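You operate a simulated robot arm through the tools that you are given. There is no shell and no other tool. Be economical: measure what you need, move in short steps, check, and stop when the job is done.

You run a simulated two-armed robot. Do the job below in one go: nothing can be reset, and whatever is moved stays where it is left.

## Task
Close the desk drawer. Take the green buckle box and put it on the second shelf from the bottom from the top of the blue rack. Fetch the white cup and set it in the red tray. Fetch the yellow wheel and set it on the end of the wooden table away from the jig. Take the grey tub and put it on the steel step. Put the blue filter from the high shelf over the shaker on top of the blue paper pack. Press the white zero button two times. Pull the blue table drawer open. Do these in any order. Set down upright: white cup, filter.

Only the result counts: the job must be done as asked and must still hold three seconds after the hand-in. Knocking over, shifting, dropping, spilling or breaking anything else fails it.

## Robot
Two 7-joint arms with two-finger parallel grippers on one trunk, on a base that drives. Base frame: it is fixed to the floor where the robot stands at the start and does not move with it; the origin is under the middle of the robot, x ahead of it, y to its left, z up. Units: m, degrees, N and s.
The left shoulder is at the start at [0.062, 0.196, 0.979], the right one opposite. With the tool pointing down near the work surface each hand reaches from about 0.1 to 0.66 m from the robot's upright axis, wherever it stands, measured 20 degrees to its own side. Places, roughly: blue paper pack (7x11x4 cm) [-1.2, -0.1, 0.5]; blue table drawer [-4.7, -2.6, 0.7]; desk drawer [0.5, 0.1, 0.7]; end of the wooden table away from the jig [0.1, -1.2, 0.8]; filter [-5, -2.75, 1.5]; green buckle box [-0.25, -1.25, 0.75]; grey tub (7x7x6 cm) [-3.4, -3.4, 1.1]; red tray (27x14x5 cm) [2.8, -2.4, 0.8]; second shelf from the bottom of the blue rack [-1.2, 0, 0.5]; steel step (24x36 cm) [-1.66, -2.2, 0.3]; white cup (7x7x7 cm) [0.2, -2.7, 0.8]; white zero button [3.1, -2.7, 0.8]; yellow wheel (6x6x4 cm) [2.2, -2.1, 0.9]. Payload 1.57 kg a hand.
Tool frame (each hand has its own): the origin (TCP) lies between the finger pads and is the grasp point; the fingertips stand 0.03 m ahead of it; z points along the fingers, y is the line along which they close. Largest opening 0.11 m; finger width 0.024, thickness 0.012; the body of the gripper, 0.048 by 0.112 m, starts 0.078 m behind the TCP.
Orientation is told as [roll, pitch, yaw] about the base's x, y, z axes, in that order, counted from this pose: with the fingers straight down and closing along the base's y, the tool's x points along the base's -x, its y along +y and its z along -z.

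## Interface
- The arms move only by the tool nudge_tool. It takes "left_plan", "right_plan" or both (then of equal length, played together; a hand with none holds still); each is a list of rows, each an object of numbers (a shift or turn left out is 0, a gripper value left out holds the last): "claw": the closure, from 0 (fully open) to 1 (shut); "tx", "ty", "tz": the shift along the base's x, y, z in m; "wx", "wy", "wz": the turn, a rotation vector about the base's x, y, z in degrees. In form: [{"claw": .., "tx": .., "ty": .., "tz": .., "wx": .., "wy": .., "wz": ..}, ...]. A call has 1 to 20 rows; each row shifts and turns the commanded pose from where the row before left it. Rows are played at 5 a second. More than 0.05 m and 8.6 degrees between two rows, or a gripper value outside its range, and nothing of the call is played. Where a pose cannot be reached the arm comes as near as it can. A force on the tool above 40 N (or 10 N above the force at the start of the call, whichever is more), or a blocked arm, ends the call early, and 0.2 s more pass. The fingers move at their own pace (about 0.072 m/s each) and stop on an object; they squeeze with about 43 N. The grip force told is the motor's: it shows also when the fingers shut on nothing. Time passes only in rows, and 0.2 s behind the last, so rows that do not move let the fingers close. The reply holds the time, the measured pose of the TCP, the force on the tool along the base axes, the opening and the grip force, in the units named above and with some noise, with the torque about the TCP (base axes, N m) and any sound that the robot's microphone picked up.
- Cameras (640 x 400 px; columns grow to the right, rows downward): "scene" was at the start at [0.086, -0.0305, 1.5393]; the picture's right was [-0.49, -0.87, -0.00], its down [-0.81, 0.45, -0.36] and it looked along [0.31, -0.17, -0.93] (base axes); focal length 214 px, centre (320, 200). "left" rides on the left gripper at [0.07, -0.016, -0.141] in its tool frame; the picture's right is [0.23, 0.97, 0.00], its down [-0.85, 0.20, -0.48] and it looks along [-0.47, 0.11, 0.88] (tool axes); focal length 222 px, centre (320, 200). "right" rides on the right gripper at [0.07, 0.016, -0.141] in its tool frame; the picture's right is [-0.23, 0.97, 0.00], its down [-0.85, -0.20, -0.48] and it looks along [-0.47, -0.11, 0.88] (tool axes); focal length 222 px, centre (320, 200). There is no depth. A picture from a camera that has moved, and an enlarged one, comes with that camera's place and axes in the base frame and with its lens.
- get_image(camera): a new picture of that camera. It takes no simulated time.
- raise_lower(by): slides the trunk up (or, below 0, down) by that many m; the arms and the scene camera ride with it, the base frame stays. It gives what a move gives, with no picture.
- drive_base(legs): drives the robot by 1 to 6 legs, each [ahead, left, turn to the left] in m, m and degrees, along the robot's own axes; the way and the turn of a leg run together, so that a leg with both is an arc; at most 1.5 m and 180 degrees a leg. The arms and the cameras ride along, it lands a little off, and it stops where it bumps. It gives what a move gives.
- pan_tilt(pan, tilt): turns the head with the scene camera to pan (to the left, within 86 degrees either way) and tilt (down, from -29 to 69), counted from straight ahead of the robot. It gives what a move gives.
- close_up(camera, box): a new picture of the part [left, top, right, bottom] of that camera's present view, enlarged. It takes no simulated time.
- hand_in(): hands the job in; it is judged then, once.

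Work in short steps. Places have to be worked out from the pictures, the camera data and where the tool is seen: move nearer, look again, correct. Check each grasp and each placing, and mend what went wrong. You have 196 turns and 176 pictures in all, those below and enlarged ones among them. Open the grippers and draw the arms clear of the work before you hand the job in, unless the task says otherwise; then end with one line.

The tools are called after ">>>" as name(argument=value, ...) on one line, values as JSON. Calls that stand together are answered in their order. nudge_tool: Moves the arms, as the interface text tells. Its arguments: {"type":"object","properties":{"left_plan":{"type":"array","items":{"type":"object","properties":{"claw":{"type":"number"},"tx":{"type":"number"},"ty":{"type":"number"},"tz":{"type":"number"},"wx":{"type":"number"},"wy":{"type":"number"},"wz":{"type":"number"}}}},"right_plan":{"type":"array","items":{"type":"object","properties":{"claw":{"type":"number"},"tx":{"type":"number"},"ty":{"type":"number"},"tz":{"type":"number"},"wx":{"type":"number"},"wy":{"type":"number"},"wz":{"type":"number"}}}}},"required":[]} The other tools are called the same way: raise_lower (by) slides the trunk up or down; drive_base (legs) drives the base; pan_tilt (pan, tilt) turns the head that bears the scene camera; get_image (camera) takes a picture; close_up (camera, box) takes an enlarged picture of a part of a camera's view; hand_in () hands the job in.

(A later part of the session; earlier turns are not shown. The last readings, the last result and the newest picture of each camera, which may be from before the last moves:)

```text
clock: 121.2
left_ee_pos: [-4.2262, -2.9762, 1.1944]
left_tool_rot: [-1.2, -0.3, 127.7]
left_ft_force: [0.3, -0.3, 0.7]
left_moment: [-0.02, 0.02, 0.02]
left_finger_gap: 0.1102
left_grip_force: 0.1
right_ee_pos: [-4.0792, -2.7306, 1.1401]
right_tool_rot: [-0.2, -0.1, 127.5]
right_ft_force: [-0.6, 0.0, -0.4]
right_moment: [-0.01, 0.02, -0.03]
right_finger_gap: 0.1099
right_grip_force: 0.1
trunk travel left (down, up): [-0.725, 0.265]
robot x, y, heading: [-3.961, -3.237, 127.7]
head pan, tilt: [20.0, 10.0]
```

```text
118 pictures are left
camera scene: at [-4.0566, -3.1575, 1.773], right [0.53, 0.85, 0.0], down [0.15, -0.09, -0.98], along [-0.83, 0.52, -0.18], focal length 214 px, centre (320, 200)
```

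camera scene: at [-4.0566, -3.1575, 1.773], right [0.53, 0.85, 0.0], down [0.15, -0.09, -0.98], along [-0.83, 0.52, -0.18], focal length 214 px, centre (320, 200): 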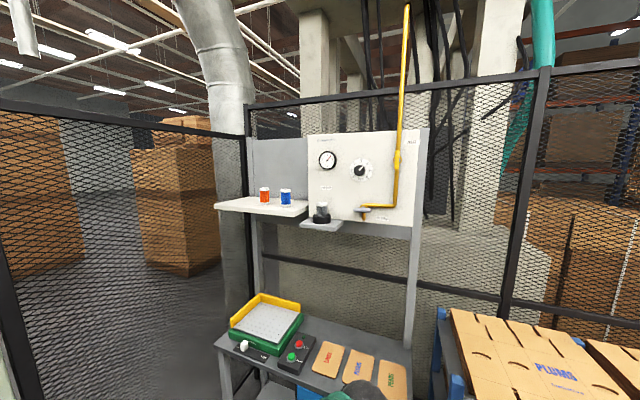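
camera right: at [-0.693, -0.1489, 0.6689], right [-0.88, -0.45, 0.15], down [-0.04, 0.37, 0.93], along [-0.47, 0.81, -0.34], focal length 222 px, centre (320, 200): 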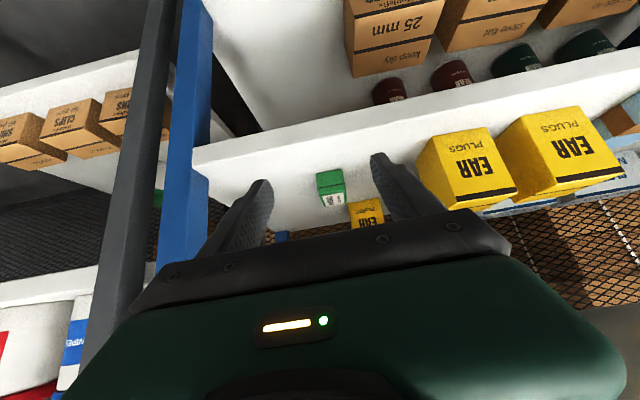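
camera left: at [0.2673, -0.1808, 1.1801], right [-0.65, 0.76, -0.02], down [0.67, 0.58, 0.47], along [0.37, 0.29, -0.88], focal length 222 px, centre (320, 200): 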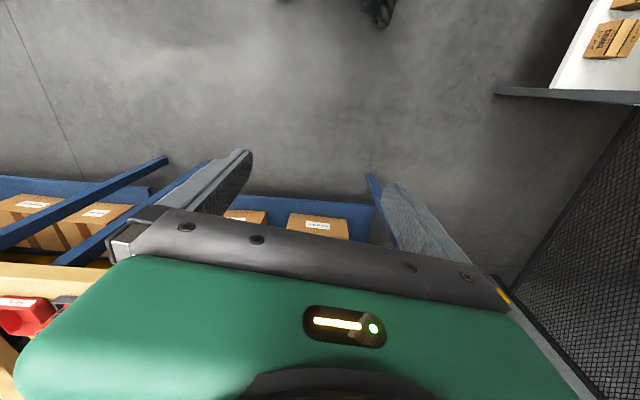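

Triangulated: the blue filter is at (-4.998, -2.761, 1.60), on a shelf at about 1.56. I strafe left a bit so the left arm suits the filter and the right the drawer, and look at the drawer.

>>> drive_base(legs=[[0.1, 0.34, -0.7]])

>>> pan_tilt(pan=-10, tilt=50)

>>> get_image(camera="scene")

>>> get_image(camera="right")

```text
clock: 123.5
left_ee_pos: [-4.546, -3.0974, 1.1951]
left_tool_rot: [-1.0, -0.3, 127.0]
left_ft_force: [0.3, 0.2, 0.7]
left_moment: [0.01, 0.04, 0.02]
left_finger_gap: 0.11
left_grip_force: 0.1
right_ee_pos: [-4.3951, -2.8521, 1.138]
right_tool_rot: [0.1, -0.1, 126.8]
right_ft_force: [1.1, -0.3, -0.8]
right_moment: [-0.06, 0.04, 0.0]
right_finger_gap: 0.11
right_grip_force: 0.1
trunk travel left (down, up): [-0.725, 0.265]
robot x, y, heading: [-4.2885, -3.3589, 127.4]
head pan, tilt: [20.0, 10.0]
```

```text
clock: 124.6
left_ee_pos: [-4.5529, -3.1021, 1.1948]
left_tool_rot: [-1.3, -0.3, 127.1]
left_ft_force: [0.0, -0.1, -0.9]
left_moment: [0.01, -0.02, 0.0]
left_finger_gap: 0.1099
left_grip_force: 0.1
right_ee_pos: [-4.4045, -2.8584, 1.1412]
right_tool_rot: [-0.5, -0.2, 126.9]
right_ft_force: [0.5, -0.2, -0.6]
right_moment: [-0.01, -0.03, 0.01]
right_finger_gap: 0.1099
right_grip_force: 0.0
trunk travel left (down, up): [-0.725, 0.265]
robot x, y, heading: [-4.2936, -3.3567, 127.2]
head pan, tilt: [-10.0, 50.0]
```

```text
117 pictures are left
camera scene: at [-4.3436, -3.2673, 1.7114], right [0.89, 0.46, 0.0], down [0.35, -0.68, -0.64], along [-0.29, 0.57, -0.77], focal length 214 px, centre (320, 200)
```

scene: 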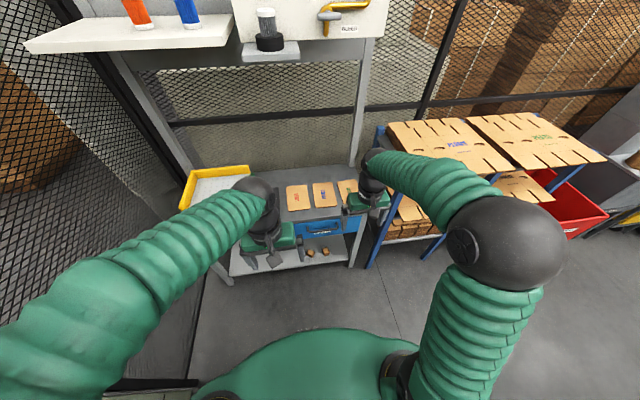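

```text
116 pictures are left
camera right: at [-4.3757, -2.9251, 1.2831], right [-0.92, -0.4, -0.01], down [-0.35, 0.8, 0.48], along [-0.19, 0.44, -0.88], focal length 222 px, centre (320, 200)
```

right: 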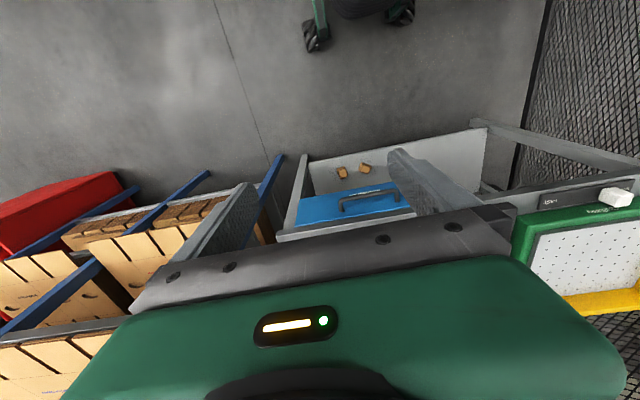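

The drawer handle is near (-4.62, -2.71, 0.72). I lower the trunk and turn the right hand a quarter turn so its fingers can close over the horizontal bar.

>>> raise_lower(by=-0.3)

>>> nudge_tool(right_plan=[{"wz": -8.5}, {"wz": -8.5}, {"wz": -8.5}, {"wz": -8.5}, {"wz": -8.5}, {"wz": -8.5}, {"wz": -8.5}, {"wz": -8.5}, {"wz": -8.5}, {"wz": -8.5}, {"wz": -4.5}])

>>> nudge_tool(right_plan=[{"wx": 6.4, "wy": 4.8}, {"wx": 6.4, "wy": 4.8}, {"wx": 6.4, "wy": 4.8}, {"wx": 6.4, "wy": 4.8}, {"wx": 6.4, "wy": 4.8}, {"wx": 6.4, "wy": 4.8}, {"wx": 6.4, "wy": 4.8}])

>>> get_image(camera="scene")

>>> get_image(camera="right")

```text
clock: 127.6
left_ee_pos: [-4.5501, -3.1021, 0.8952]
left_tool_rot: [-1.2, -0.3, 127.1]
left_ft_force: [0.4, 0.1, -0.5]
left_moment: [-0.03, -0.02, 0.02]
left_finger_gap: 0.1101
left_grip_force: 0.0
right_ee_pos: [-4.4011, -2.8582, 0.8422]
right_tool_rot: [-0.4, -0.2, 126.9]
right_ft_force: [-0.1, -0.8, 0.1]
right_moment: [0.02, 0.0, -0.01]
right_finger_gap: 0.1102
right_grip_force: 0.0
trunk travel left (down, up): [-0.425, 0.565]
robot x, y, heading: [-4.2933, -3.3613, 126.9]
head pan, tilt: [-10.0, 50.0]
```

```text
clock: 130.0
left_ee_pos: [-4.5502, -3.1014, 0.8943]
left_tool_rot: [-1.4, -0.2, 127.0]
left_ft_force: [-0.8, 0.2, 0.3]
left_moment: [0.0, -0.02, 0.01]
left_finger_gap: 0.1099
left_grip_force: 0.2
right_ee_pos: [-4.4028, -2.8567, 0.8411]
right_tool_rot: [-0.3, -0.2, 37.2]
right_ft_force: [-0.4, -0.5, -0.7]
right_moment: [-0.04, -0.01, -0.03]
right_finger_gap: 0.1101
right_grip_force: 0.0
trunk travel left (down, up): [-0.425, 0.565]
robot x, y, heading: [-4.2896, -3.362, 127.6]
head pan, tilt: [-10.0, 50.0]
```

```text
clock: 131.6
left_ee_pos: [-4.5526, -3.1015, 0.8933]
left_tool_rot: [-1.3, -0.3, 126.9]
left_ft_force: [0.2, -1.0, -0.1]
left_moment: [-0.01, -0.01, 0.02]
left_finger_gap: 0.1097
left_grip_force: 0.1
right_ee_pos: [-4.4084, -2.8407, 0.8483]
right_tool_rot: [51.1, -1.2, 36.3]
right_ft_force: [0.0, -0.1, -0.3]
right_moment: [-0.02, 0.0, -0.01]
right_finger_gap: 0.11
right_grip_force: 0.0
right hand out of reach, approached as far as the arm can: row 6, 7
trunk travel left (down, up): [-0.425, 0.565]
robot x, y, heading: [-4.2903, -3.3623, 127.4]
head pan, tilt: [-10.0, 50.0]
```

```text
115 pictures are left
camera scene: at [-4.3415, -3.2654, 1.4112], right [0.89, 0.46, 0.0], down [0.35, -0.68, -0.64], along [-0.29, 0.57, -0.77], focal length 214 px, centre (320, 200)
```

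scene: 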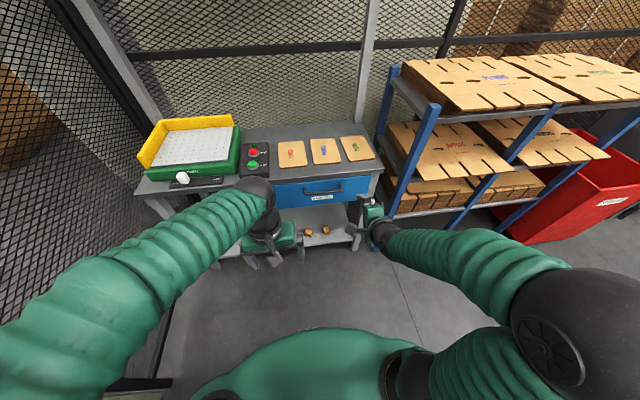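

```text
114 pictures are left
camera right: at [-4.4074, -2.9629, 0.9488], right [-0.19, 0.62, 0.76], down [0.98, 0.1, 0.16], along [0.02, 0.78, -0.63], focal length 222 px, centre (320, 200)
```

right: 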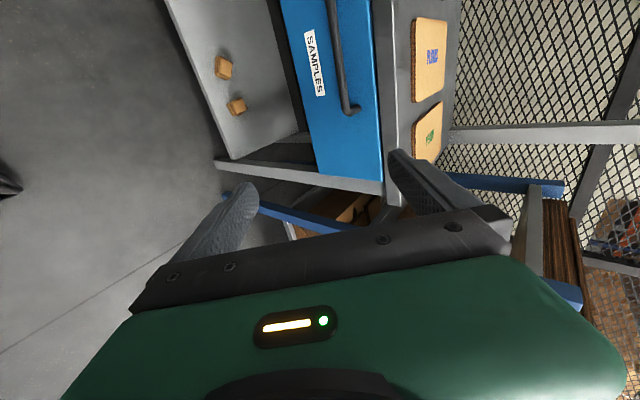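

The handle bar is near (-4.60, -2.745, 0.757) and the tool is tilted 51° with a vertical closing plane. I move to a pre-grasp spot with fingers half closed.

>>> nudge_tool(right_plan=[{"claw": 0.5, "tx": -0.037, "ty": 0.0105, "tz": -0.009}, {"tx": -0.037, "ty": 0.0105, "tz": -0.009}, {"tx": -0.037, "ty": 0.0105, "tz": -0.009}, {"tx": -0.037, "ty": 0.0105, "tz": -0.009}, {}])

>>> get_image(camera="right")

>>> close_up(camera="scene", box=[240, 140, 400, 240])

```text
clock: 132.6
left_ee_pos: [-4.5506, -3.1024, 0.8936]
left_tool_rot: [-1.3, -0.4, 127.0]
left_ft_force: [-0.8, 0.7, 0.2]
left_moment: [0.03, -0.05, 0.01]
left_finger_gap: 0.1098
left_grip_force: 0.1
right_ee_pos: [-4.5529, -2.7975, 0.8949]
right_tool_rot: [60.1, 4.6, 36.7]
right_ft_force: [-0.3, -0.3, -0.1]
right_moment: [-0.04, 0.01, -0.01]
right_finger_gap: 0.0549
right_grip_force: 0.1
trunk travel left (down, up): [-0.425, 0.565]
robot x, y, heading: [-4.2944, -3.3573, 127.2]
head pan, tilt: [-10.0, 50.0]
stopped in row 4 (right hand): the arm was blocked; the commanded pose is now the measured one
```

```text
113 pictures are left
camera right: at [-4.5353, -2.9269, 0.9843], right [-0.05, 0.57, 0.82], down [1.0, 0.1, 0.0], along [-0.08, 0.82, -0.57], focal length 222 px, centre (320, 200)
```

right: 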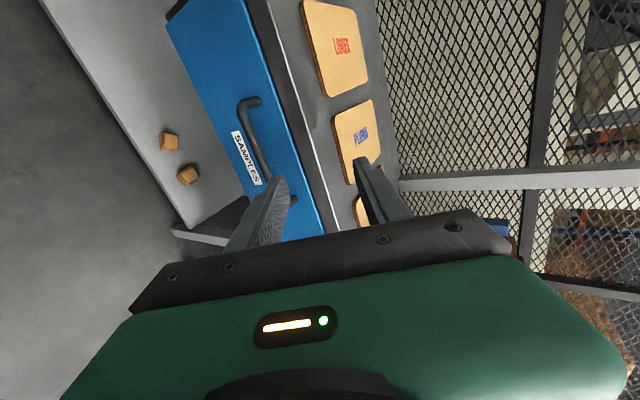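

```text
4.00 times, centred on (320, 190) of scene
camera zoom: at [-4.3421, -3.2662, 1.41], right [0.89, 0.46, 0.0], down [0.35, -0.68, -0.64], along [-0.29, 0.57, -0.77], focal length 858 px, centre (320, 240)
```

zoom: 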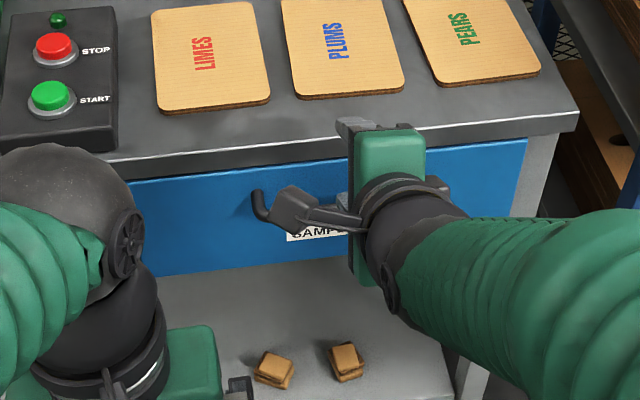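

The wrist ran up to a limit and rose. Lowering the trunk brings the hand down instead while keeping that pose.

>>> raise_lower(by=-0.115)

>>> get_image(camera="right")

>>> close_up(camera="scene", box=[240, 100, 400, 200])

```text
clock: 134.0
left_ee_pos: [-4.5504, -3.1026, 0.7781]
left_tool_rot: [-1.4, -0.3, 127.0]
left_ft_force: [-0.2, -0.3, 0.3]
left_moment: [-0.01, 0.02, 0.01]
left_finger_gap: 0.11
left_grip_force: 0.1
right_ee_pos: [-4.5533, -2.798, 0.7862]
right_tool_rot: [60.6, 5.0, 36.8]
right_ft_force: [0.1, 0.4, 0.1]
right_moment: [-0.01, 0.01, -0.01]
right_finger_gap: 0.0552
right_grip_force: 0.0
trunk travel left (down, up): [-0.31, 0.68]
robot x, y, heading: [-4.2909, -3.3607, 127.1]
head pan, tilt: [-10.0, 50.0]
```

```text
111 pictures are left
camera right: at [-4.5347, -2.9273, 0.874], right [-0.05, 0.56, 0.83], down [0.99, 0.1, -0.01], along [-0.09, 0.82, -0.56], focal length 222 px, centre (320, 200)
```

right: 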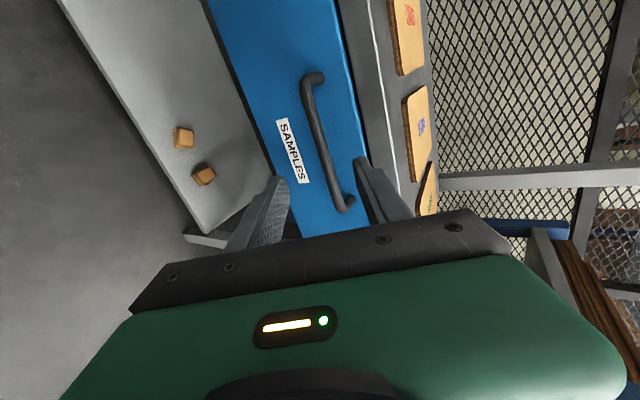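

```text
4.00 times, centred on (320, 150) of scene
camera zoom: at [-4.3408, -3.2664, 1.2953], right [0.89, 0.46, 0.0], down [0.35, -0.68, -0.64], along [-0.29, 0.57, -0.77], focal length 858 px, centre (320, 400)
```

zoom: 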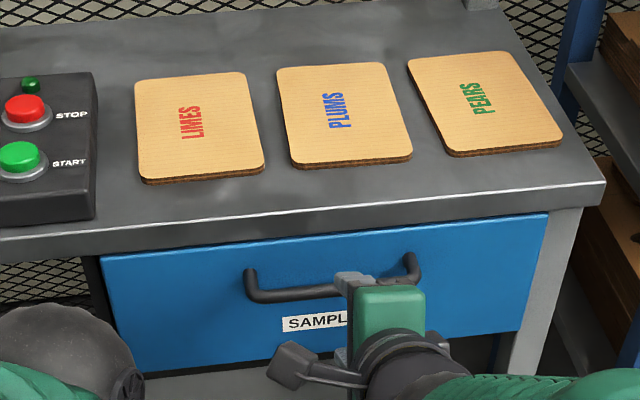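

The bar lies slightly above the hand's centre plane. I correct 1.2 cm and advance 4 cm along the tool axis.

>>> nudge_tool(right_plan=[{"ty": 0.0075, "tz": 0.011}, {"tx": -0.011, "ty": 0.0135, "tz": -0.0098}, {"tx": -0.011, "ty": 0.0135, "tz": -0.0098}, {}])

>>> get_image(camera="right")

```text
clock: 135.0
left_ee_pos: [-4.5518, -3.1028, 0.7789]
left_tool_rot: [-1.3, -0.4, 127.1]
left_ft_force: [0.0, -0.3, -0.1]
left_moment: [-0.03, 0.03, -0.01]
left_finger_gap: 0.1098
left_grip_force: 0.0
right_ee_pos: [-4.5751, -2.7636, 0.7717]
right_tool_rot: [60.1, 4.6, 36.7]
right_ft_force: [0.4, -0.3, -0.6]
right_moment: [-0.01, 0.0, -0.01]
right_finger_gap: 0.0549
right_grip_force: 0.1
trunk travel left (down, up): [-0.31, 0.68]
robot x, y, heading: [-4.2884, -3.3628, 127.1]
head pan, tilt: [-10.0, 50.0]
```

```text
109 pictures are left
camera right: at [-4.5573, -2.8928, 0.8612], right [-0.05, 0.56, 0.82], down [0.99, 0.1, 0.0], along [-0.08, 0.82, -0.57], focal length 222 px, centre (320, 200)
```

right: 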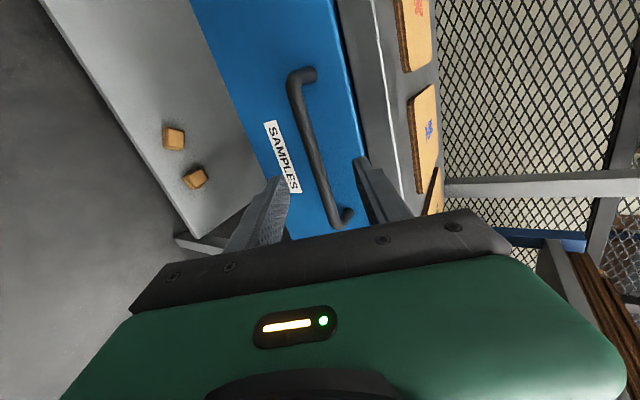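

The bar passes between the fingertips. I advance another 4 cm.

>>> nudge_tool(right_plan=[{"tx": -0.011, "ty": 0.0135, "tz": -0.0098}, {"tx": -0.011, "ty": 0.0135, "tz": -0.0098}, {}])

>>> get_image(camera="right")

>>> close_up(camera="scene", box=[240, 100, 400, 200])

```text
clock: 135.8
left_ee_pos: [-4.5499, -3.102, 0.7792]
left_tool_rot: [-1.3, -0.3, 127.0]
left_ft_force: [0.1, -0.2, 0.0]
left_moment: [0.01, 0.02, 0.0]
left_finger_gap: 0.1103
left_grip_force: 0.1
right_ee_pos: [-4.5978, -2.7363, 0.7514]
right_tool_rot: [60.2, 4.6, 36.7]
right_ft_force: [0.7, 0.0, 0.2]
right_moment: [-0.02, -0.01, -0.05]
right_finger_gap: 0.0552
right_grip_force: 0.1
trunk travel left (down, up): [-0.31, 0.68]
robot x, y, heading: [-4.2913, -3.3594, 127.2]
head pan, tilt: [-10.0, 50.0]
```

```text
108 pictures are left
camera right: at [-4.5789, -2.866, 0.8416], right [-0.05, 0.56, 0.82], down [0.99, 0.1, 0.0], along [-0.08, 0.82, -0.57], focal length 222 px, centre (320, 200)
```

right: 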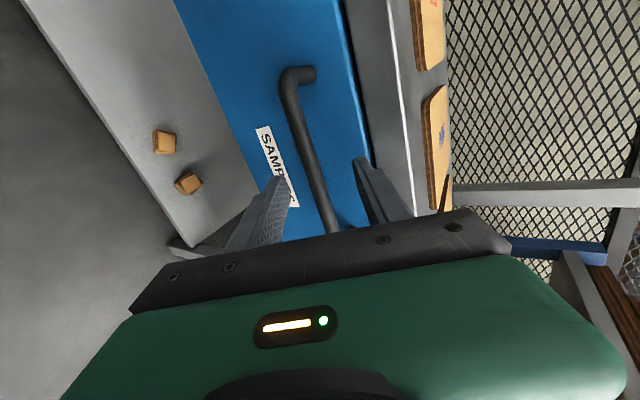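

```text
4.00 times, centred on (320, 150) of scene
camera zoom: at [-4.3409, -3.2662, 1.2963], right [0.89, 0.46, 0.0], down [0.35, -0.68, -0.64], along [-0.29, 0.57, -0.77], focal length 858 px, centre (320, 400)
```

zoom: 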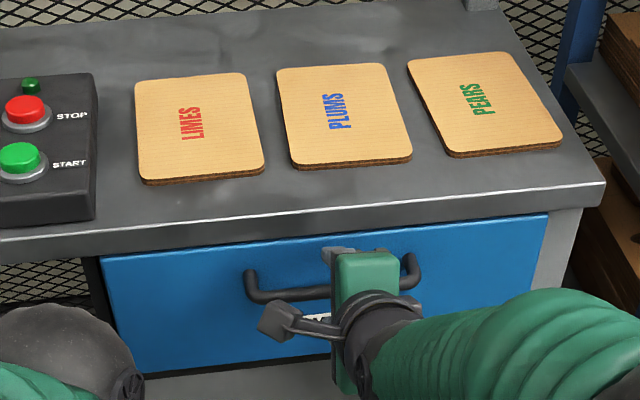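

Nearer, still centred. I advance another 3 cm watching the force.

>>> nudge_tool(right_plan=[{"tx": -0.0083, "ty": 0.0101, "tz": -0.0073}, {"tx": -0.0083, "ty": 0.0101, "tz": -0.0073}, {}])

>>> get_image(camera="right")

```text
clock: 136.6
left_ee_pos: [-4.547, -3.1059, 0.7818]
left_tool_rot: [-1.3, -0.6, 126.9]
left_ft_force: [0.5, -0.2, 0.3]
left_moment: [-0.01, -0.02, 0.01]
left_finger_gap: 0.1101
left_grip_force: 0.1
right_ee_pos: [-4.6107, -2.7225, 0.7425]
right_tool_rot: [60.4, 4.8, 36.5]
right_ft_force: [22.0, -25.9, 12.5]
right_moment: [0.89, 0.7, -0.41]
right_finger_gap: 0.0499
right_grip_force: 0.1
trunk travel left (down, up): [-0.31, 0.68]
robot x, y, heading: [-4.2828, -3.3622, 126.9]
head pan, tilt: [-10.0, 50.0]
stopped in row 3 (right hand): the force on the tool passed its limit at 44 N (the readings are from after the stop); the commanded pose is now the measured one
```

```text
106 pictures are left
camera right: at [-4.5911, -2.8507, 0.8322], right [-0.05, 0.56, 0.83], down [1.0, 0.1, -0.01], along [-0.09, 0.82, -0.56], focal length 222 px, centre (320, 200)
```

right: 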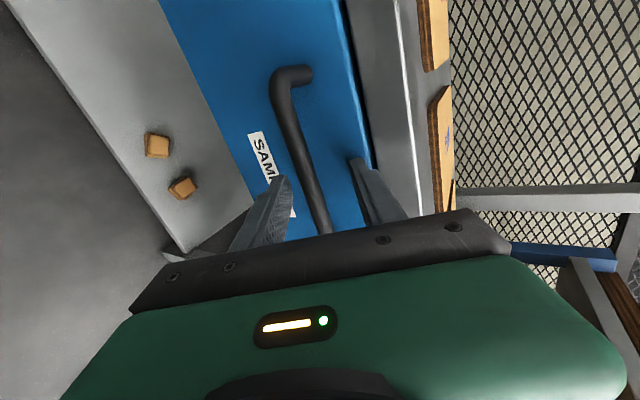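

The upper fingertip has reached the drawer face, so the bar is between the fingers. I ease off slightly and close.

>>> nudge_tool(right_plan=[{"tx": 0.004, "ty": -0.005, "tz": 0.0035}, {"claw": 1}, {}, {}, {}])

>>> get_image(camera="right")

```text
clock: 137.8
left_ee_pos: [-4.5506, -3.1017, 0.7787]
left_tool_rot: [-1.2, -0.2, 126.8]
left_ft_force: [-0.6, -0.2, 0.0]
left_moment: [-0.02, -0.01, 0.03]
left_finger_gap: 0.11
left_grip_force: 0.1
right_ee_pos: [-4.6091, -2.7209, 0.7362]
right_tool_rot: [59.5, 4.6, 36.8]
right_ft_force: [2.6, -5.5, -22.7]
right_moment: [0.36, -0.86, 0.2]
right_finger_gap: 0.0153
right_grip_force: 30.8
trunk travel left (down, up): [-0.31, 0.68]
robot x, y, heading: [-4.2909, -3.3609, 127.4]
head pan, tilt: [-10.0, 50.0]
```

```text
105 pictures are left
camera right: at [-4.5911, -2.8504, 0.8272], right [-0.06, 0.57, 0.82], down [0.99, 0.1, 0.0], along [-0.08, 0.81, -0.57], focal length 222 px, centre (320, 200)
```

right: 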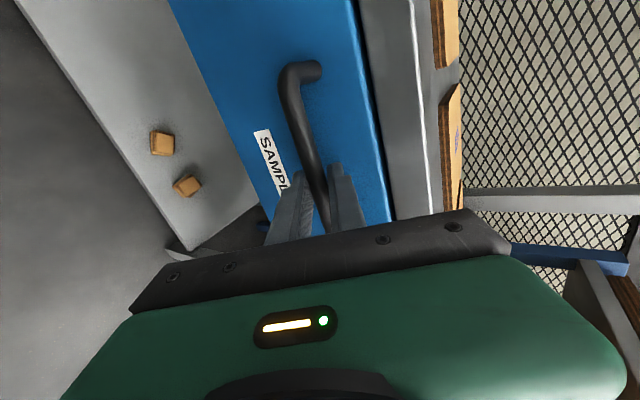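

The bar is gripped (gap 0.015). I pull the drawer straight out.

>>> nudge_tool(right_plan=[{"tx": 0.012, "ty": -0.016}, {"tx": 0.018, "ty": -0.024}, {"tx": 0.018, "ty": -0.024}, {"tx": 0.018, "ty": -0.024}, {"tx": 0.018, "ty": -0.024}, {"tx": 0.018, "ty": -0.024}, {"tx": 0.018, "ty": -0.024}])

>>> get_image(camera="scene")

```text
clock: 139.5
left_ee_pos: [-4.5484, -3.1036, 0.7821]
left_tool_rot: [-1.3, -0.6, 126.9]
left_ft_force: [-0.7, 0.3, 0.2]
left_moment: [0.0, -0.02, -0.02]
left_finger_gap: 0.11
left_grip_force: 0.0
right_ee_pos: [-4.4885, -2.8862, 0.7363]
right_tool_rot: [58.9, 4.5, 36.9]
right_ft_force: [-2.1, -5.1, -15.8]
right_moment: [0.44, -0.99, -0.13]
right_finger_gap: 0.0149
right_grip_force: 31.4
right hand out of reach, approached as far as the arm can: row 7
trunk travel left (down, up): [-0.31, 0.68]
robot x, y, heading: [-4.29, -3.3574, 127.3]
head pan, tilt: [-10.0, 50.0]
stopped in row 7 (right hand): the force on the tool passed its limit at 42 N (the readings are from after the stop); the commanded pose is now the measured one
```

```text
104 pictures are left
camera scene: at [-4.341, -3.2664, 1.2966], right [0.89, 0.46, 0.0], down [0.35, -0.68, -0.64], along [-0.29, 0.57, -0.77], focal length 214 px, centre (320, 200)
```

scene: 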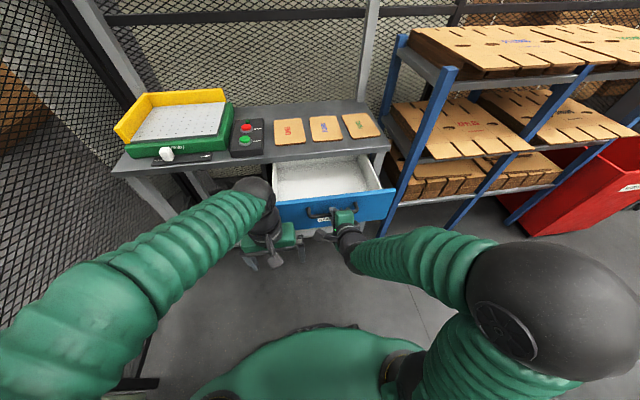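

The drawer is out about 0.20 m; the arm hit its own reach limit. I try a little more by driving back 6 cm.

>>> drive_base(legs=[[-0.06, 0, 0]])

>>> close_up(camera="scene", box=[220, 80, 420, 260])

```text
clock: 140.4
left_ee_pos: [-4.5144, -3.1541, 0.7798]
left_tool_rot: [-1.5, -0.4, 126.9]
left_ft_force: [0.0, -0.6, 0.0]
left_moment: [0.05, -0.02, 0.02]
left_finger_gap: 0.1098
left_grip_force: 0.0
right_ee_pos: [-4.4551, -2.933, 0.7364]
right_tool_rot: [58.9, 4.3, 36.8]
right_ft_force: [-11.3, -6.3, -27.9]
right_moment: [-0.05, -0.37, 0.96]
right_finger_gap: 0.0149
right_grip_force: 30.7
trunk travel left (down, up): [-0.31, 0.68]
robot x, y, heading: [-4.2516, -3.4081, 127.1]
head pan, tilt: [-10.0, 50.0]
```

```text
2.22 times, centred on (320, 170) of scene
camera zoom: at [-4.3076, -3.3138, 1.2958], right [0.89, 0.46, 0.0], down [0.35, -0.68, -0.64], along [-0.29, 0.57, -0.77], focal length 477 px, centre (320, 267)
```

zoom: 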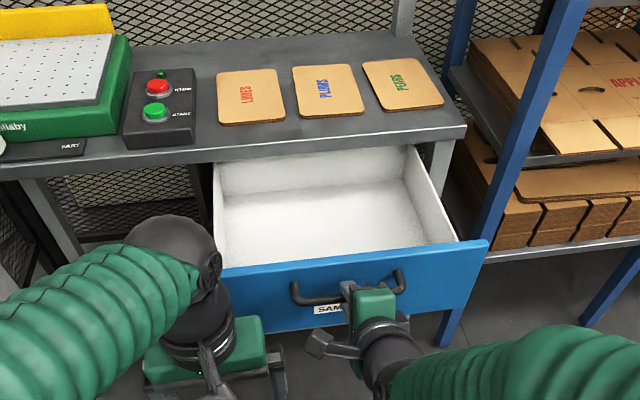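

The drawer is open 0.26 m with its back wall near the table edge: good. I release and withdraw along the tool axis.

>>> nudge_tool(right_plan=[{"claw": 0.5}, {}, {"tx": 0.0111, "ty": -0.0135, "tz": 0.0098}, {"tx": 0.0166, "ty": -0.02, "tz": 0.0146}, {"tx": 0.0166, "ty": -0.02, "tz": 0.0146}, {"tx": 0.0166, "ty": -0.02, "tz": 0.0146}])

>>> get_image(camera="right")

```text
clock: 141.8
left_ee_pos: [-4.5126, -3.1541, 0.7807]
left_tool_rot: [-1.2, -0.6, 126.8]
left_ft_force: [-0.4, -0.6, -0.4]
left_moment: [0.0, 0.03, 0.01]
left_finger_gap: 0.1103
left_grip_force: 0.2
right_ee_pos: [-4.4433, -2.9717, 0.8189]
right_tool_rot: [59.0, 4.5, 36.8]
right_ft_force: [0.1, 0.2, -0.2]
right_moment: [0.0, -0.01, 0.0]
right_finger_gap: 0.055
right_grip_force: 0.1
right hand out of reach, approached as far as the arm can: row 3, 4, 5, 6
trunk travel left (down, up): [-0.31, 0.68]
robot x, y, heading: [-4.2556, -3.4109, 127.3]
head pan, tilt: [-10.0, 50.0]
```

```text
102 pictures are left
camera right: at [-4.4268, -3.0988, 0.9113], right [-0.07, 0.58, 0.81], down [0.99, 0.1, 0.01], along [-0.08, 0.81, -0.58], focal length 222 px, centre (320, 200)
```

right: 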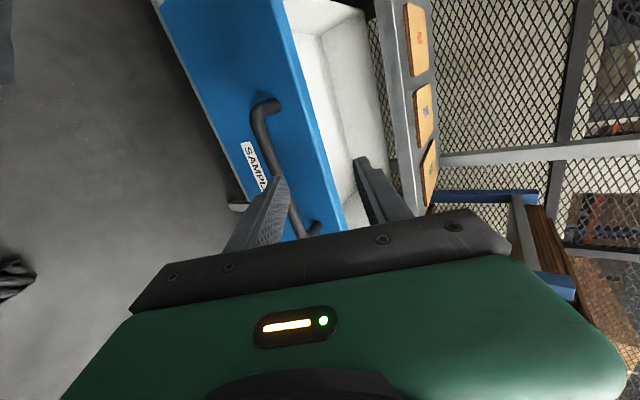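

The hand is clear of the handle. I raise the trunk, then roll the right hand back so it closes horizontally (still tilted forward), ready for the filter.

>>> raise_lower(by=0.4)

>>> nudge_tool(right_plan=[{"claw": 0, "wx": 4.53, "wy": -5.51, "wz": 3.99}, {"wx": 4.53, "wy": -5.51, "wz": 3.99}, {"wx": 4.53, "wy": -5.51, "wz": 3.99}, {"wx": 4.53, "wy": -5.51, "wz": 3.99}, {"wx": 4.53, "wy": -5.51, "wz": 3.99}, {"wx": 4.53, "wy": -5.51, "wz": 3.99}, {"wx": 4.53, "wy": -5.51, "wz": 3.99}, {"wx": 4.53, "wy": -5.51, "wz": 3.99}, {"wx": 4.53, "wy": -5.51, "wz": 3.99}, {"wx": 4.53, "wy": -5.51, "wz": 3.99}, {"wx": 4.53, "wy": -5.51, "wz": 3.99}])

>>> get_image(camera="scene")

```text
clock: 145.7
left_ee_pos: [-4.5124, -3.1533, 1.1817]
left_tool_rot: [-1.2, -0.5, 126.9]
left_ft_force: [-0.8, -0.2, -0.7]
left_moment: [0.02, 0.02, 0.03]
left_finger_gap: 0.11
left_grip_force: 0.0
right_ee_pos: [-4.4446, -2.9705, 1.2177]
right_tool_rot: [59.0, 4.5, 36.8]
right_ft_force: [0.1, 0.6, -0.9]
right_moment: [0.0, -0.01, -0.01]
right_finger_gap: 0.0551
right_grip_force: 0.0
trunk travel left (down, up): [-0.71, 0.28]
robot x, y, heading: [-4.2529, -3.4114, 127.4]
head pan, tilt: [-10.0, 50.0]
```

```text
clock: 148.1
left_ee_pos: [-4.5122, -3.1531, 1.1804]
left_tool_rot: [-1.4, -0.4, 126.9]
left_ft_force: [-0.9, -0.4, -0.8]
left_moment: [0.02, 0.03, 0.03]
left_finger_gap: 0.1098
left_grip_force: 0.1
right_ee_pos: [-4.4483, -2.9683, 1.2201]
right_tool_rot: [7.3, -60.3, 118.9]
right_ft_force: [0.7, -0.3, 0.0]
right_moment: [0.0, 0.03, -0.02]
right_finger_gap: 0.1099
right_grip_force: 0.1
trunk travel left (down, up): [-0.71, 0.28]
robot x, y, heading: [-4.2532, -3.4118, 127.0]
head pan, tilt: [-10.0, 50.0]
```

```text
101 pictures are left
camera scene: at [-4.304, -3.315, 1.6963], right [0.89, 0.46, 0.0], down [0.35, -0.68, -0.64], along [-0.29, 0.57, -0.77], focal length 214 px, centre (320, 200)
```

scene: 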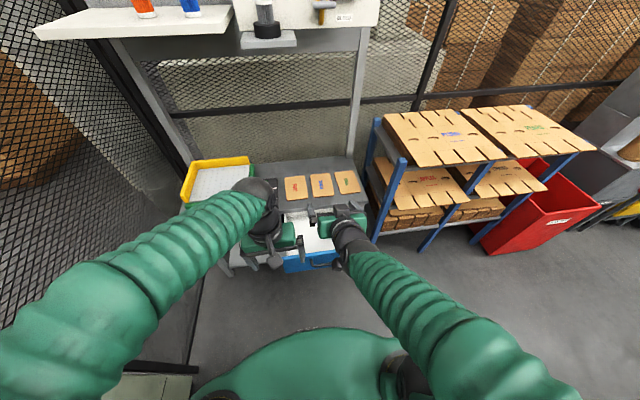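

The right hand now closes horizontally at 60° tilt. I tuck the left hand, raise the trunk and the right hand to shelf height.

>>> raise_lower(by=0.27)

>>> nudge_tool(right_plan=[{"claw": 0.2, "tz": 0.035}, {"tz": 0.035}, {"tz": 0.035}, {"tz": 0.02}, {}], left_plan=[{"tx": -0.008, "ty": -0.045}, {"tx": -0.008, "ty": -0.045}, {"tx": -0.008, "ty": -0.045}, {"tx": -0.008, "ty": -0.045}, {}])

>>> drive_base(legs=[[0, 0.4, 0]])

>>> pan_tilt(pan=-5, tilt=25)

>>> get_image(camera="scene")

>>> get_image(camera="right")

```text
clock: 150.8
left_ee_pos: [-4.5121, -3.1522, 1.4506]
left_tool_rot: [-1.3, -0.5, 126.9]
left_ft_force: [0.0, 0.4, 0.3]
left_moment: [0.0, 0.01, -0.02]
left_finger_gap: 0.11
left_grip_force: 0.1
right_ee_pos: [-4.4477, -2.9686, 1.4899]
right_tool_rot: [7.7, -60.3, 118.7]
right_ft_force: [-0.2, -0.7, -0.1]
right_moment: [0.0, -0.02, 0.02]
right_finger_gap: 0.11
right_grip_force: 0.1
trunk travel left (down, up): [-0.98, 0.01]
robot x, y, heading: [-4.2564, -3.4085, 127.3]
head pan, tilt: [-10.0, 50.0]
```

```text
clock: 152.0
left_ee_pos: [-4.5298, -3.2528, 1.4513]
left_tool_rot: [-1.3, -0.5, 126.9]
left_ft_force: [-0.3, 0.3, -1.2]
left_moment: [0.01, 0.0, 0.0]
left_finger_gap: 0.1103
left_grip_force: 0.0
left hand out of reach, approached as far as the arm can: row 3, 4
right_ee_pos: [-4.4634, -2.9652, 1.5496]
right_tool_rot: [7.7, -60.4, 118.6]
right_ft_force: [-0.5, -0.8, -0.3]
right_moment: [0.02, -0.01, -0.03]
right_finger_gap: 0.0881
right_grip_force: 0.0
right hand out of reach, approached as far as the arm can: row 1, 2, 3, 4
trunk travel left (down, up): [-0.98, 0.01]
robot x, y, heading: [-4.2569, -3.4083, 127.2]
head pan, tilt: [-10.0, 50.0]
```

```text
clock: 154.5
left_ee_pos: [-4.8376, -3.4862, 1.4518]
left_tool_rot: [-0.8, -0.5, 126.8]
left_ft_force: [0.9, 0.5, -0.1]
left_moment: [-0.03, 0.09, 0.03]
left_finger_gap: 0.1101
left_grip_force: 0.0
right_ee_pos: [-4.769, -3.1972, 1.5498]
right_tool_rot: [8.8, -60.2, 117.5]
right_ft_force: [0.4, 0.3, 0.1]
right_moment: [-0.04, 0.05, 0.08]
right_finger_gap: 0.0883
right_grip_force: 0.1
trunk travel left (down, up): [-0.98, 0.01]
robot x, y, heading: [-4.5722, -3.6493, 127.0]
head pan, tilt: [-10.0, 50.0]
```

```text
clock: 155.4
left_ee_pos: [-4.8416, -3.4899, 1.4515]
left_tool_rot: [-1.0, -0.4, 126.7]
left_ft_force: [0.5, 0.2, 0.3]
left_moment: [-0.03, 0.06, 0.0]
left_finger_gap: 0.11
left_grip_force: 0.1
right_ee_pos: [-4.7727, -3.2007, 1.5494]
right_tool_rot: [8.2, -60.2, 118.0]
right_ft_force: [-0.4, -0.1, -0.6]
right_moment: [-0.03, -0.01, 0.02]
right_finger_gap: 0.088
right_grip_force: 0.0
trunk travel left (down, up): [-0.98, 0.01]
robot x, y, heading: [-4.5731, -3.6461, 127.1]
head pan, tilt: [-5.0, 25.0]
```

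```text
100 pictures are left
camera scene: at [-4.6268, -3.5399, 2.0037], right [0.85, 0.53, -0.01], down [0.22, -0.36, -0.91], along [-0.48, 0.77, -0.42], focal length 214 px, centre (320, 200)
```

scene: 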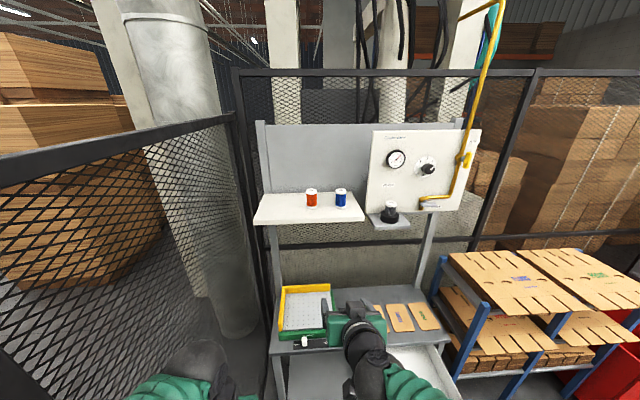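

```text
99 pictures are left
camera right: at [-4.6952, -3.3384, 1.5607], right [-0.85, -0.46, 0.27], down [0.22, 0.16, 0.96], along [-0.48, 0.87, -0.03], focal length 222 px, centre (320, 200)
```

right: 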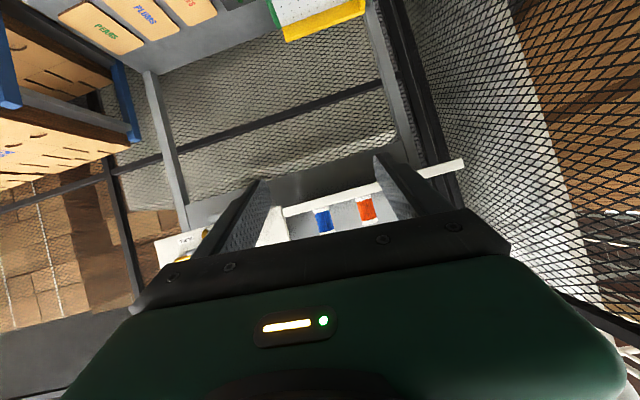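

The filter spans z 1.57–1.66 at (-5.00, -2.76); the shelf's front edge is at a = -0.67. I drive forward 0.22 m and try to raise the hand with the arm.

>>> drive_base(legs=[[0.22, 0, 0]])

>>> nudge_tool(right_plan=[{"tx": 0.016, "ty": 0.012, "tz": 0.02}, {"tx": 0.016, "ty": 0.012, "tz": 0.02}, {"tx": 0.016, "ty": 0.012, "tz": 0.02}, {"tx": 0.016, "ty": 0.012, "tz": 0.02}, {}])

>>> get_image(camera="right")

```text
clock: 157.1
left_ee_pos: [-4.9798, -3.3242, 1.4521]
left_tool_rot: [-1.4, -0.8, 126.7]
left_ft_force: [0.3, 0.3, 0.2]
left_moment: [0.0, -0.02, 0.03]
left_finger_gap: 0.11
left_grip_force: 0.1
right_ee_pos: [-4.9103, -3.037, 1.5524]
right_tool_rot: [7.7, -60.6, 118.4]
right_ft_force: [-1.1, -0.2, 0.5]
right_moment: [0.0, 0.03, 0.0]
right_finger_gap: 0.0879
right_grip_force: 0.0
trunk travel left (down, up): [-0.98, 0.01]
robot x, y, heading: [-4.7032, -3.4743, 127.0]
head pan, tilt: [-5.0, 25.0]
```

```text
clock: 158.3
left_ee_pos: [-4.9807, -3.3156, 1.4505]
left_tool_rot: [-1.3, -0.3, 126.7]
left_ft_force: [-0.6, -0.2, 0.5]
left_moment: [-0.06, -0.01, -0.02]
left_finger_gap: 0.11
left_grip_force: 0.1
right_ee_pos: [-4.8977, -2.9778, 1.5898]
right_tool_rot: [8.0, -60.3, 118.2]
right_ft_force: [-0.1, -0.3, -0.4]
right_moment: [0.01, -0.01, 0.0]
right_finger_gap: 0.0881
right_grip_force: 0.1
right hand out of reach, approached as far as the arm can: row 1, 2, 3, 4
trunk travel left (down, up): [-0.98, 0.01]
robot x, y, heading: [-4.7043, -3.4731, 127.3]
head pan, tilt: [-5.0, 25.0]
```

```text
98 pictures are left
camera right: at [-4.8183, -3.1136, 1.6009], right [-0.85, -0.46, 0.26], down [0.21, 0.16, 0.96], along [-0.48, 0.87, -0.04], focal length 222 px, centre (320, 200)
```

right: 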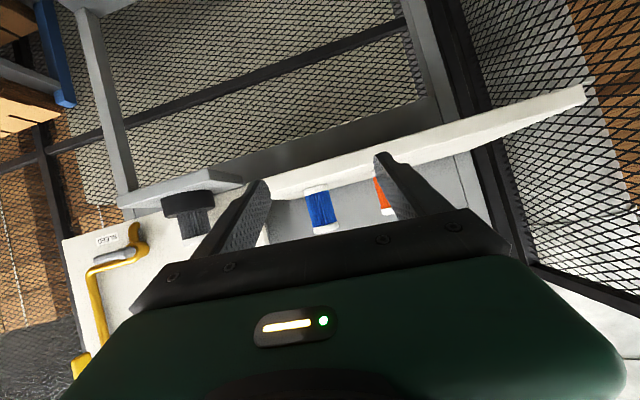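

Extending raises the hand as hoped. I square the hand (yaw +8°, small roll fix), line up with the blue filter and go on to 10 cm short of it.

>>> nudge_tool(right_plan=[{"tx": -0.009, "ty": 0.039, "tz": 0.01, "wz": 4, "wx": 1.0, "wy": -1.3}, {"tx": -0.009, "ty": 0.039, "tz": 0.01, "wz": 4, "wx": 1.0, "wy": -1.3}, {"tx": -0.009, "ty": 0.039, "tz": 0.005}, {}, {}])

>>> get_image(camera="right")

>>> get_image(camera="scene")

```text
clock: 159.5
left_ee_pos: [-4.9814, -3.3198, 1.4515]
left_tool_rot: [-1.3, -0.6, 126.7]
left_ft_force: [-0.2, -0.3, 0.3]
left_moment: [0.05, 0.03, 0.01]
left_finger_gap: 0.11
left_grip_force: 0.1
right_ee_pos: [-4.9226, -2.8652, 1.6164]
right_tool_rot: [1.1, -60.4, 132.3]
right_ft_force: [-0.1, -0.1, 0.2]
right_moment: [0.01, -0.01, 0.06]
right_finger_gap: 0.088
right_grip_force: 0.0
trunk travel left (down, up): [-0.98, 0.01]
robot x, y, heading: [-4.7047, -3.4752, 127.1]
head pan, tilt: [-5.0, 25.0]
```

```text
97 pictures are left
camera right: at [-4.8281, -2.9911, 1.627], right [-0.79, -0.58, 0.21], down [0.15, 0.15, 0.98], along [-0.6, 0.8, -0.03], focal length 222 px, centre (320, 200)
```

right: 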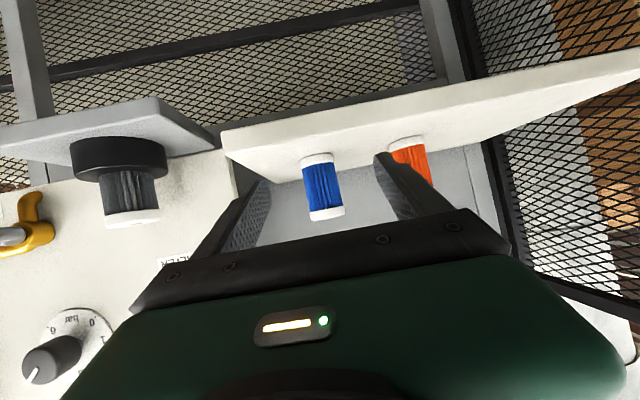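

```text
96 pictures are left
camera scene: at [-4.7689, -3.3739, 2.004], right [0.85, 0.53, 0.0], down [0.22, -0.36, -0.91], along [-0.48, 0.77, -0.42], focal length 214 px, centre (320, 200)
```

scene: 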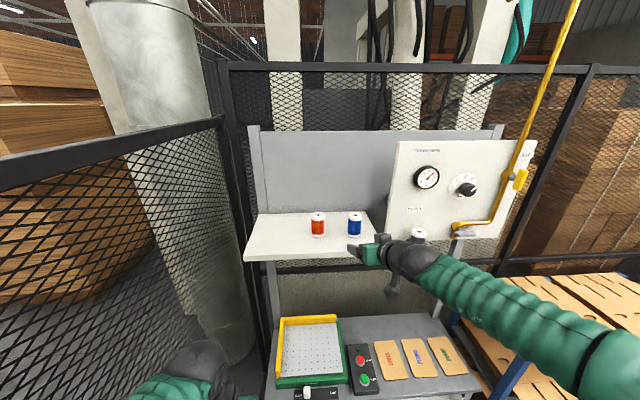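

The blue filter sits centred between the fingers' path, 13 cm ahead. I advance to surround it.

>>> nudge_tool(right_plan=[{"tx": -0.0203, "ty": 0.026}, {"tx": -0.0203, "ty": 0.026}, {"tx": -0.0203, "ty": 0.026}, {}])

>>> get_image(camera="right")

```text
clock: 160.5
left_ee_pos: [-4.9802, -3.3203, 1.4514]
left_tool_rot: [-1.3, -0.6, 126.6]
left_ft_force: [-0.9, -0.1, -0.2]
left_moment: [0.03, 0.01, 0.02]
left_finger_gap: 0.11
left_grip_force: 0.0
right_ee_pos: [-4.9532, -2.8211, 1.6208]
right_tool_rot: [1.1, -60.5, 132.2]
right_ft_force: [0.2, -0.3, -0.5]
right_moment: [0.01, -0.02, -0.02]
right_finger_gap: 0.0879
right_grip_force: 0.0
right hand out of reach, approached as far as the arm can: row 2, 3
trunk travel left (down, up): [-0.98, 0.01]
robot x, y, heading: [-4.7076, -3.471, 127.1]
head pan, tilt: [-5.0, 25.0]
```

```text
95 pictures are left
camera right: at [-4.857, -2.9456, 1.6299], right [-0.79, -0.58, 0.21], down [0.15, 0.15, 0.98], along [-0.6, 0.8, -0.03], focal length 222 px, centre (320, 200)
```

right: 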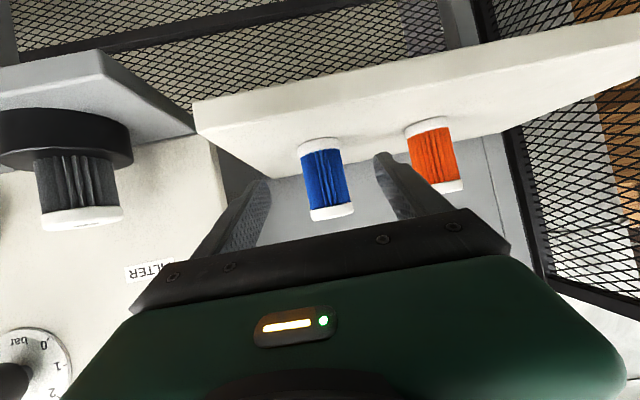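

The arm is fully stretched; the base supplies the last 7.5 cm.

>>> drive_base(legs=[[0.075, 0, 0]])

>>> get_image(camera="right")

>>> close_up(camera="scene", box=[260, 180, 480, 320])

```text
clock: 161.5
left_ee_pos: [-5.0168, -3.2726, 1.4547]
left_tool_rot: [-1.3, -1.3, 126.5]
left_ft_force: [0.9, 0.1, 0.9]
left_moment: [0.05, 0.03, 0.02]
left_finger_gap: 0.1101
left_grip_force: 0.0
right_ee_pos: [-4.986, -2.7734, 1.6288]
right_tool_rot: [1.0, -61.2, 132.2]
right_ft_force: [0.6, -0.9, 1.0]
right_moment: [-0.01, -0.02, 0.03]
right_finger_gap: 0.0884
right_grip_force: 0.0
trunk travel left (down, up): [-0.98, 0.01]
robot x, y, heading: [-4.7461, -3.4149, 126.5]
head pan, tilt: [-5.0, 25.0]
```

```text
94 pictures are left
camera right: at [-4.8915, -2.8999, 1.6361], right [-0.79, -0.58, 0.21], down [0.16, 0.14, 0.98], along [-0.6, 0.8, -0.02], focal length 222 px, centre (320, 200)
```

right: 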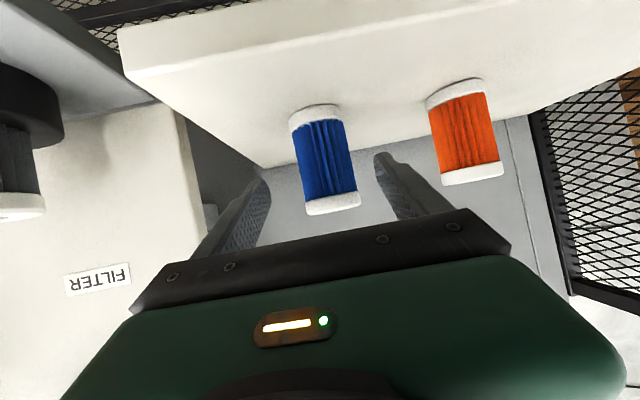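

```text
2.86 times, centred on (370, 250) of scene
camera zoom: at [-4.8013, -3.3284, 2.0053], right [0.85, 0.53, 0.0], down [0.22, -0.35, -0.91], along [-0.48, 0.77, -0.41], focal length 613 px, centre (177, 57)
```

zoom: 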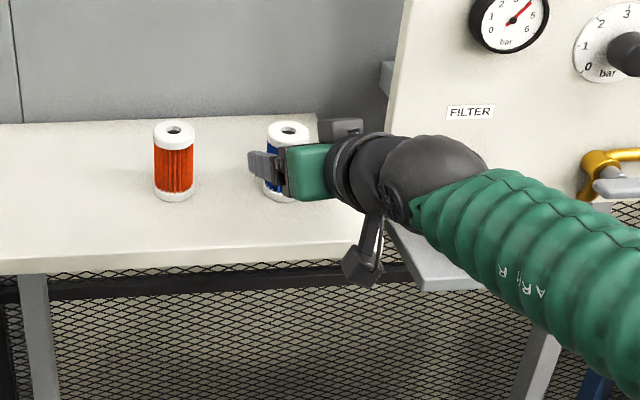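

Triangulation gives the filter's centre at (-5.003, -2.764, 1.603): 1.5 cm ahead and 2.5 cm below the TCP. I lower 1.5 cm, go 1.5 cm ahead and close.

>>> nudge_tool(right_plan=[{"tz": -0.015, "tx": -0.005, "ty": 0.006}, {"tx": -0.005, "ty": 0.006}, {}])

>>> get_image(camera="right")

```text
clock: 162.3
left_ee_pos: [-5.0196, -3.2651, 1.4534]
left_tool_rot: [-1.3, -0.9, 126.6]
left_ft_force: [0.5, 0.5, -0.4]
left_moment: [0.04, 0.04, -0.02]
left_finger_gap: 0.11
left_grip_force: 0.0
right_ee_pos: [-4.9923, -2.7655, 1.6101]
right_tool_rot: [1.1, -60.8, 132.1]
right_ft_force: [-0.2, 0.6, 0.6]
right_moment: [0.02, -0.03, 0.01]
right_finger_gap: 0.0881
right_grip_force: 0.1
right hand out of reach, approached as far as the arm can: row 1, 2
trunk travel left (down, up): [-0.98, 0.01]
robot x, y, heading: [-4.7509, -3.4121, 127.1]
head pan, tilt: [-5.0, 25.0]
```

```text
92 pictures are left
camera right: at [-4.8959, -2.8909, 1.6188], right [-0.79, -0.58, 0.21], down [0.15, 0.14, 0.98], along [-0.6, 0.8, -0.02], focal length 222 px, centre (320, 200)
```

right: 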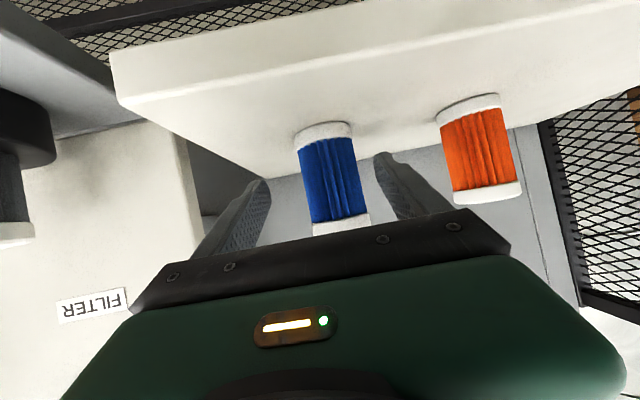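

Well placed; I shift half a centimetre left and close on it.

>>> nudge_tool(right_plan=[{"tx": -0.005, "ty": -0.003}, {"claw": 0.5}, {"claw": 1}, {}, {}])

>>> get_image(camera="right")

```text
clock: 163.5
left_ee_pos: [-5.0279, -3.2567, 1.4506]
left_tool_rot: [-1.3, -0.5, 126.5]
left_ft_force: [0.3, 0.1, -0.7]
left_moment: [0.02, -0.02, 0.04]
left_finger_gap: 0.11
left_grip_force: 0.0
right_ee_pos: [-5.0031, -2.7587, 1.6057]
right_tool_rot: [1.2, -60.4, 132.0]
right_ft_force: [0.1, -0.1, -1.2]
right_moment: [-0.02, 0.0, -0.06]
right_finger_gap: 0.0471
right_grip_force: 42.8
trunk travel left (down, up): [-0.98, 0.01]
robot x, y, heading: [-4.7481, -3.4139, 126.9]
head pan, tilt: [-5.0, 25.0]
```

```text
91 pictures are left
camera right: at [-4.9082, -2.8851, 1.6147], right [-0.79, -0.58, 0.21], down [0.15, 0.15, 0.98], along [-0.6, 0.8, -0.03], focal length 222 px, centre (320, 200)
```

right: 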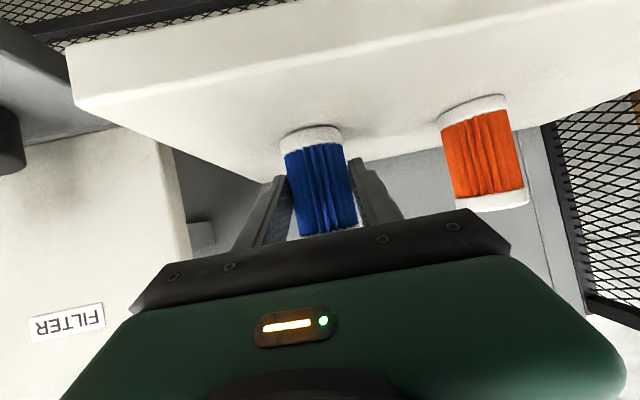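

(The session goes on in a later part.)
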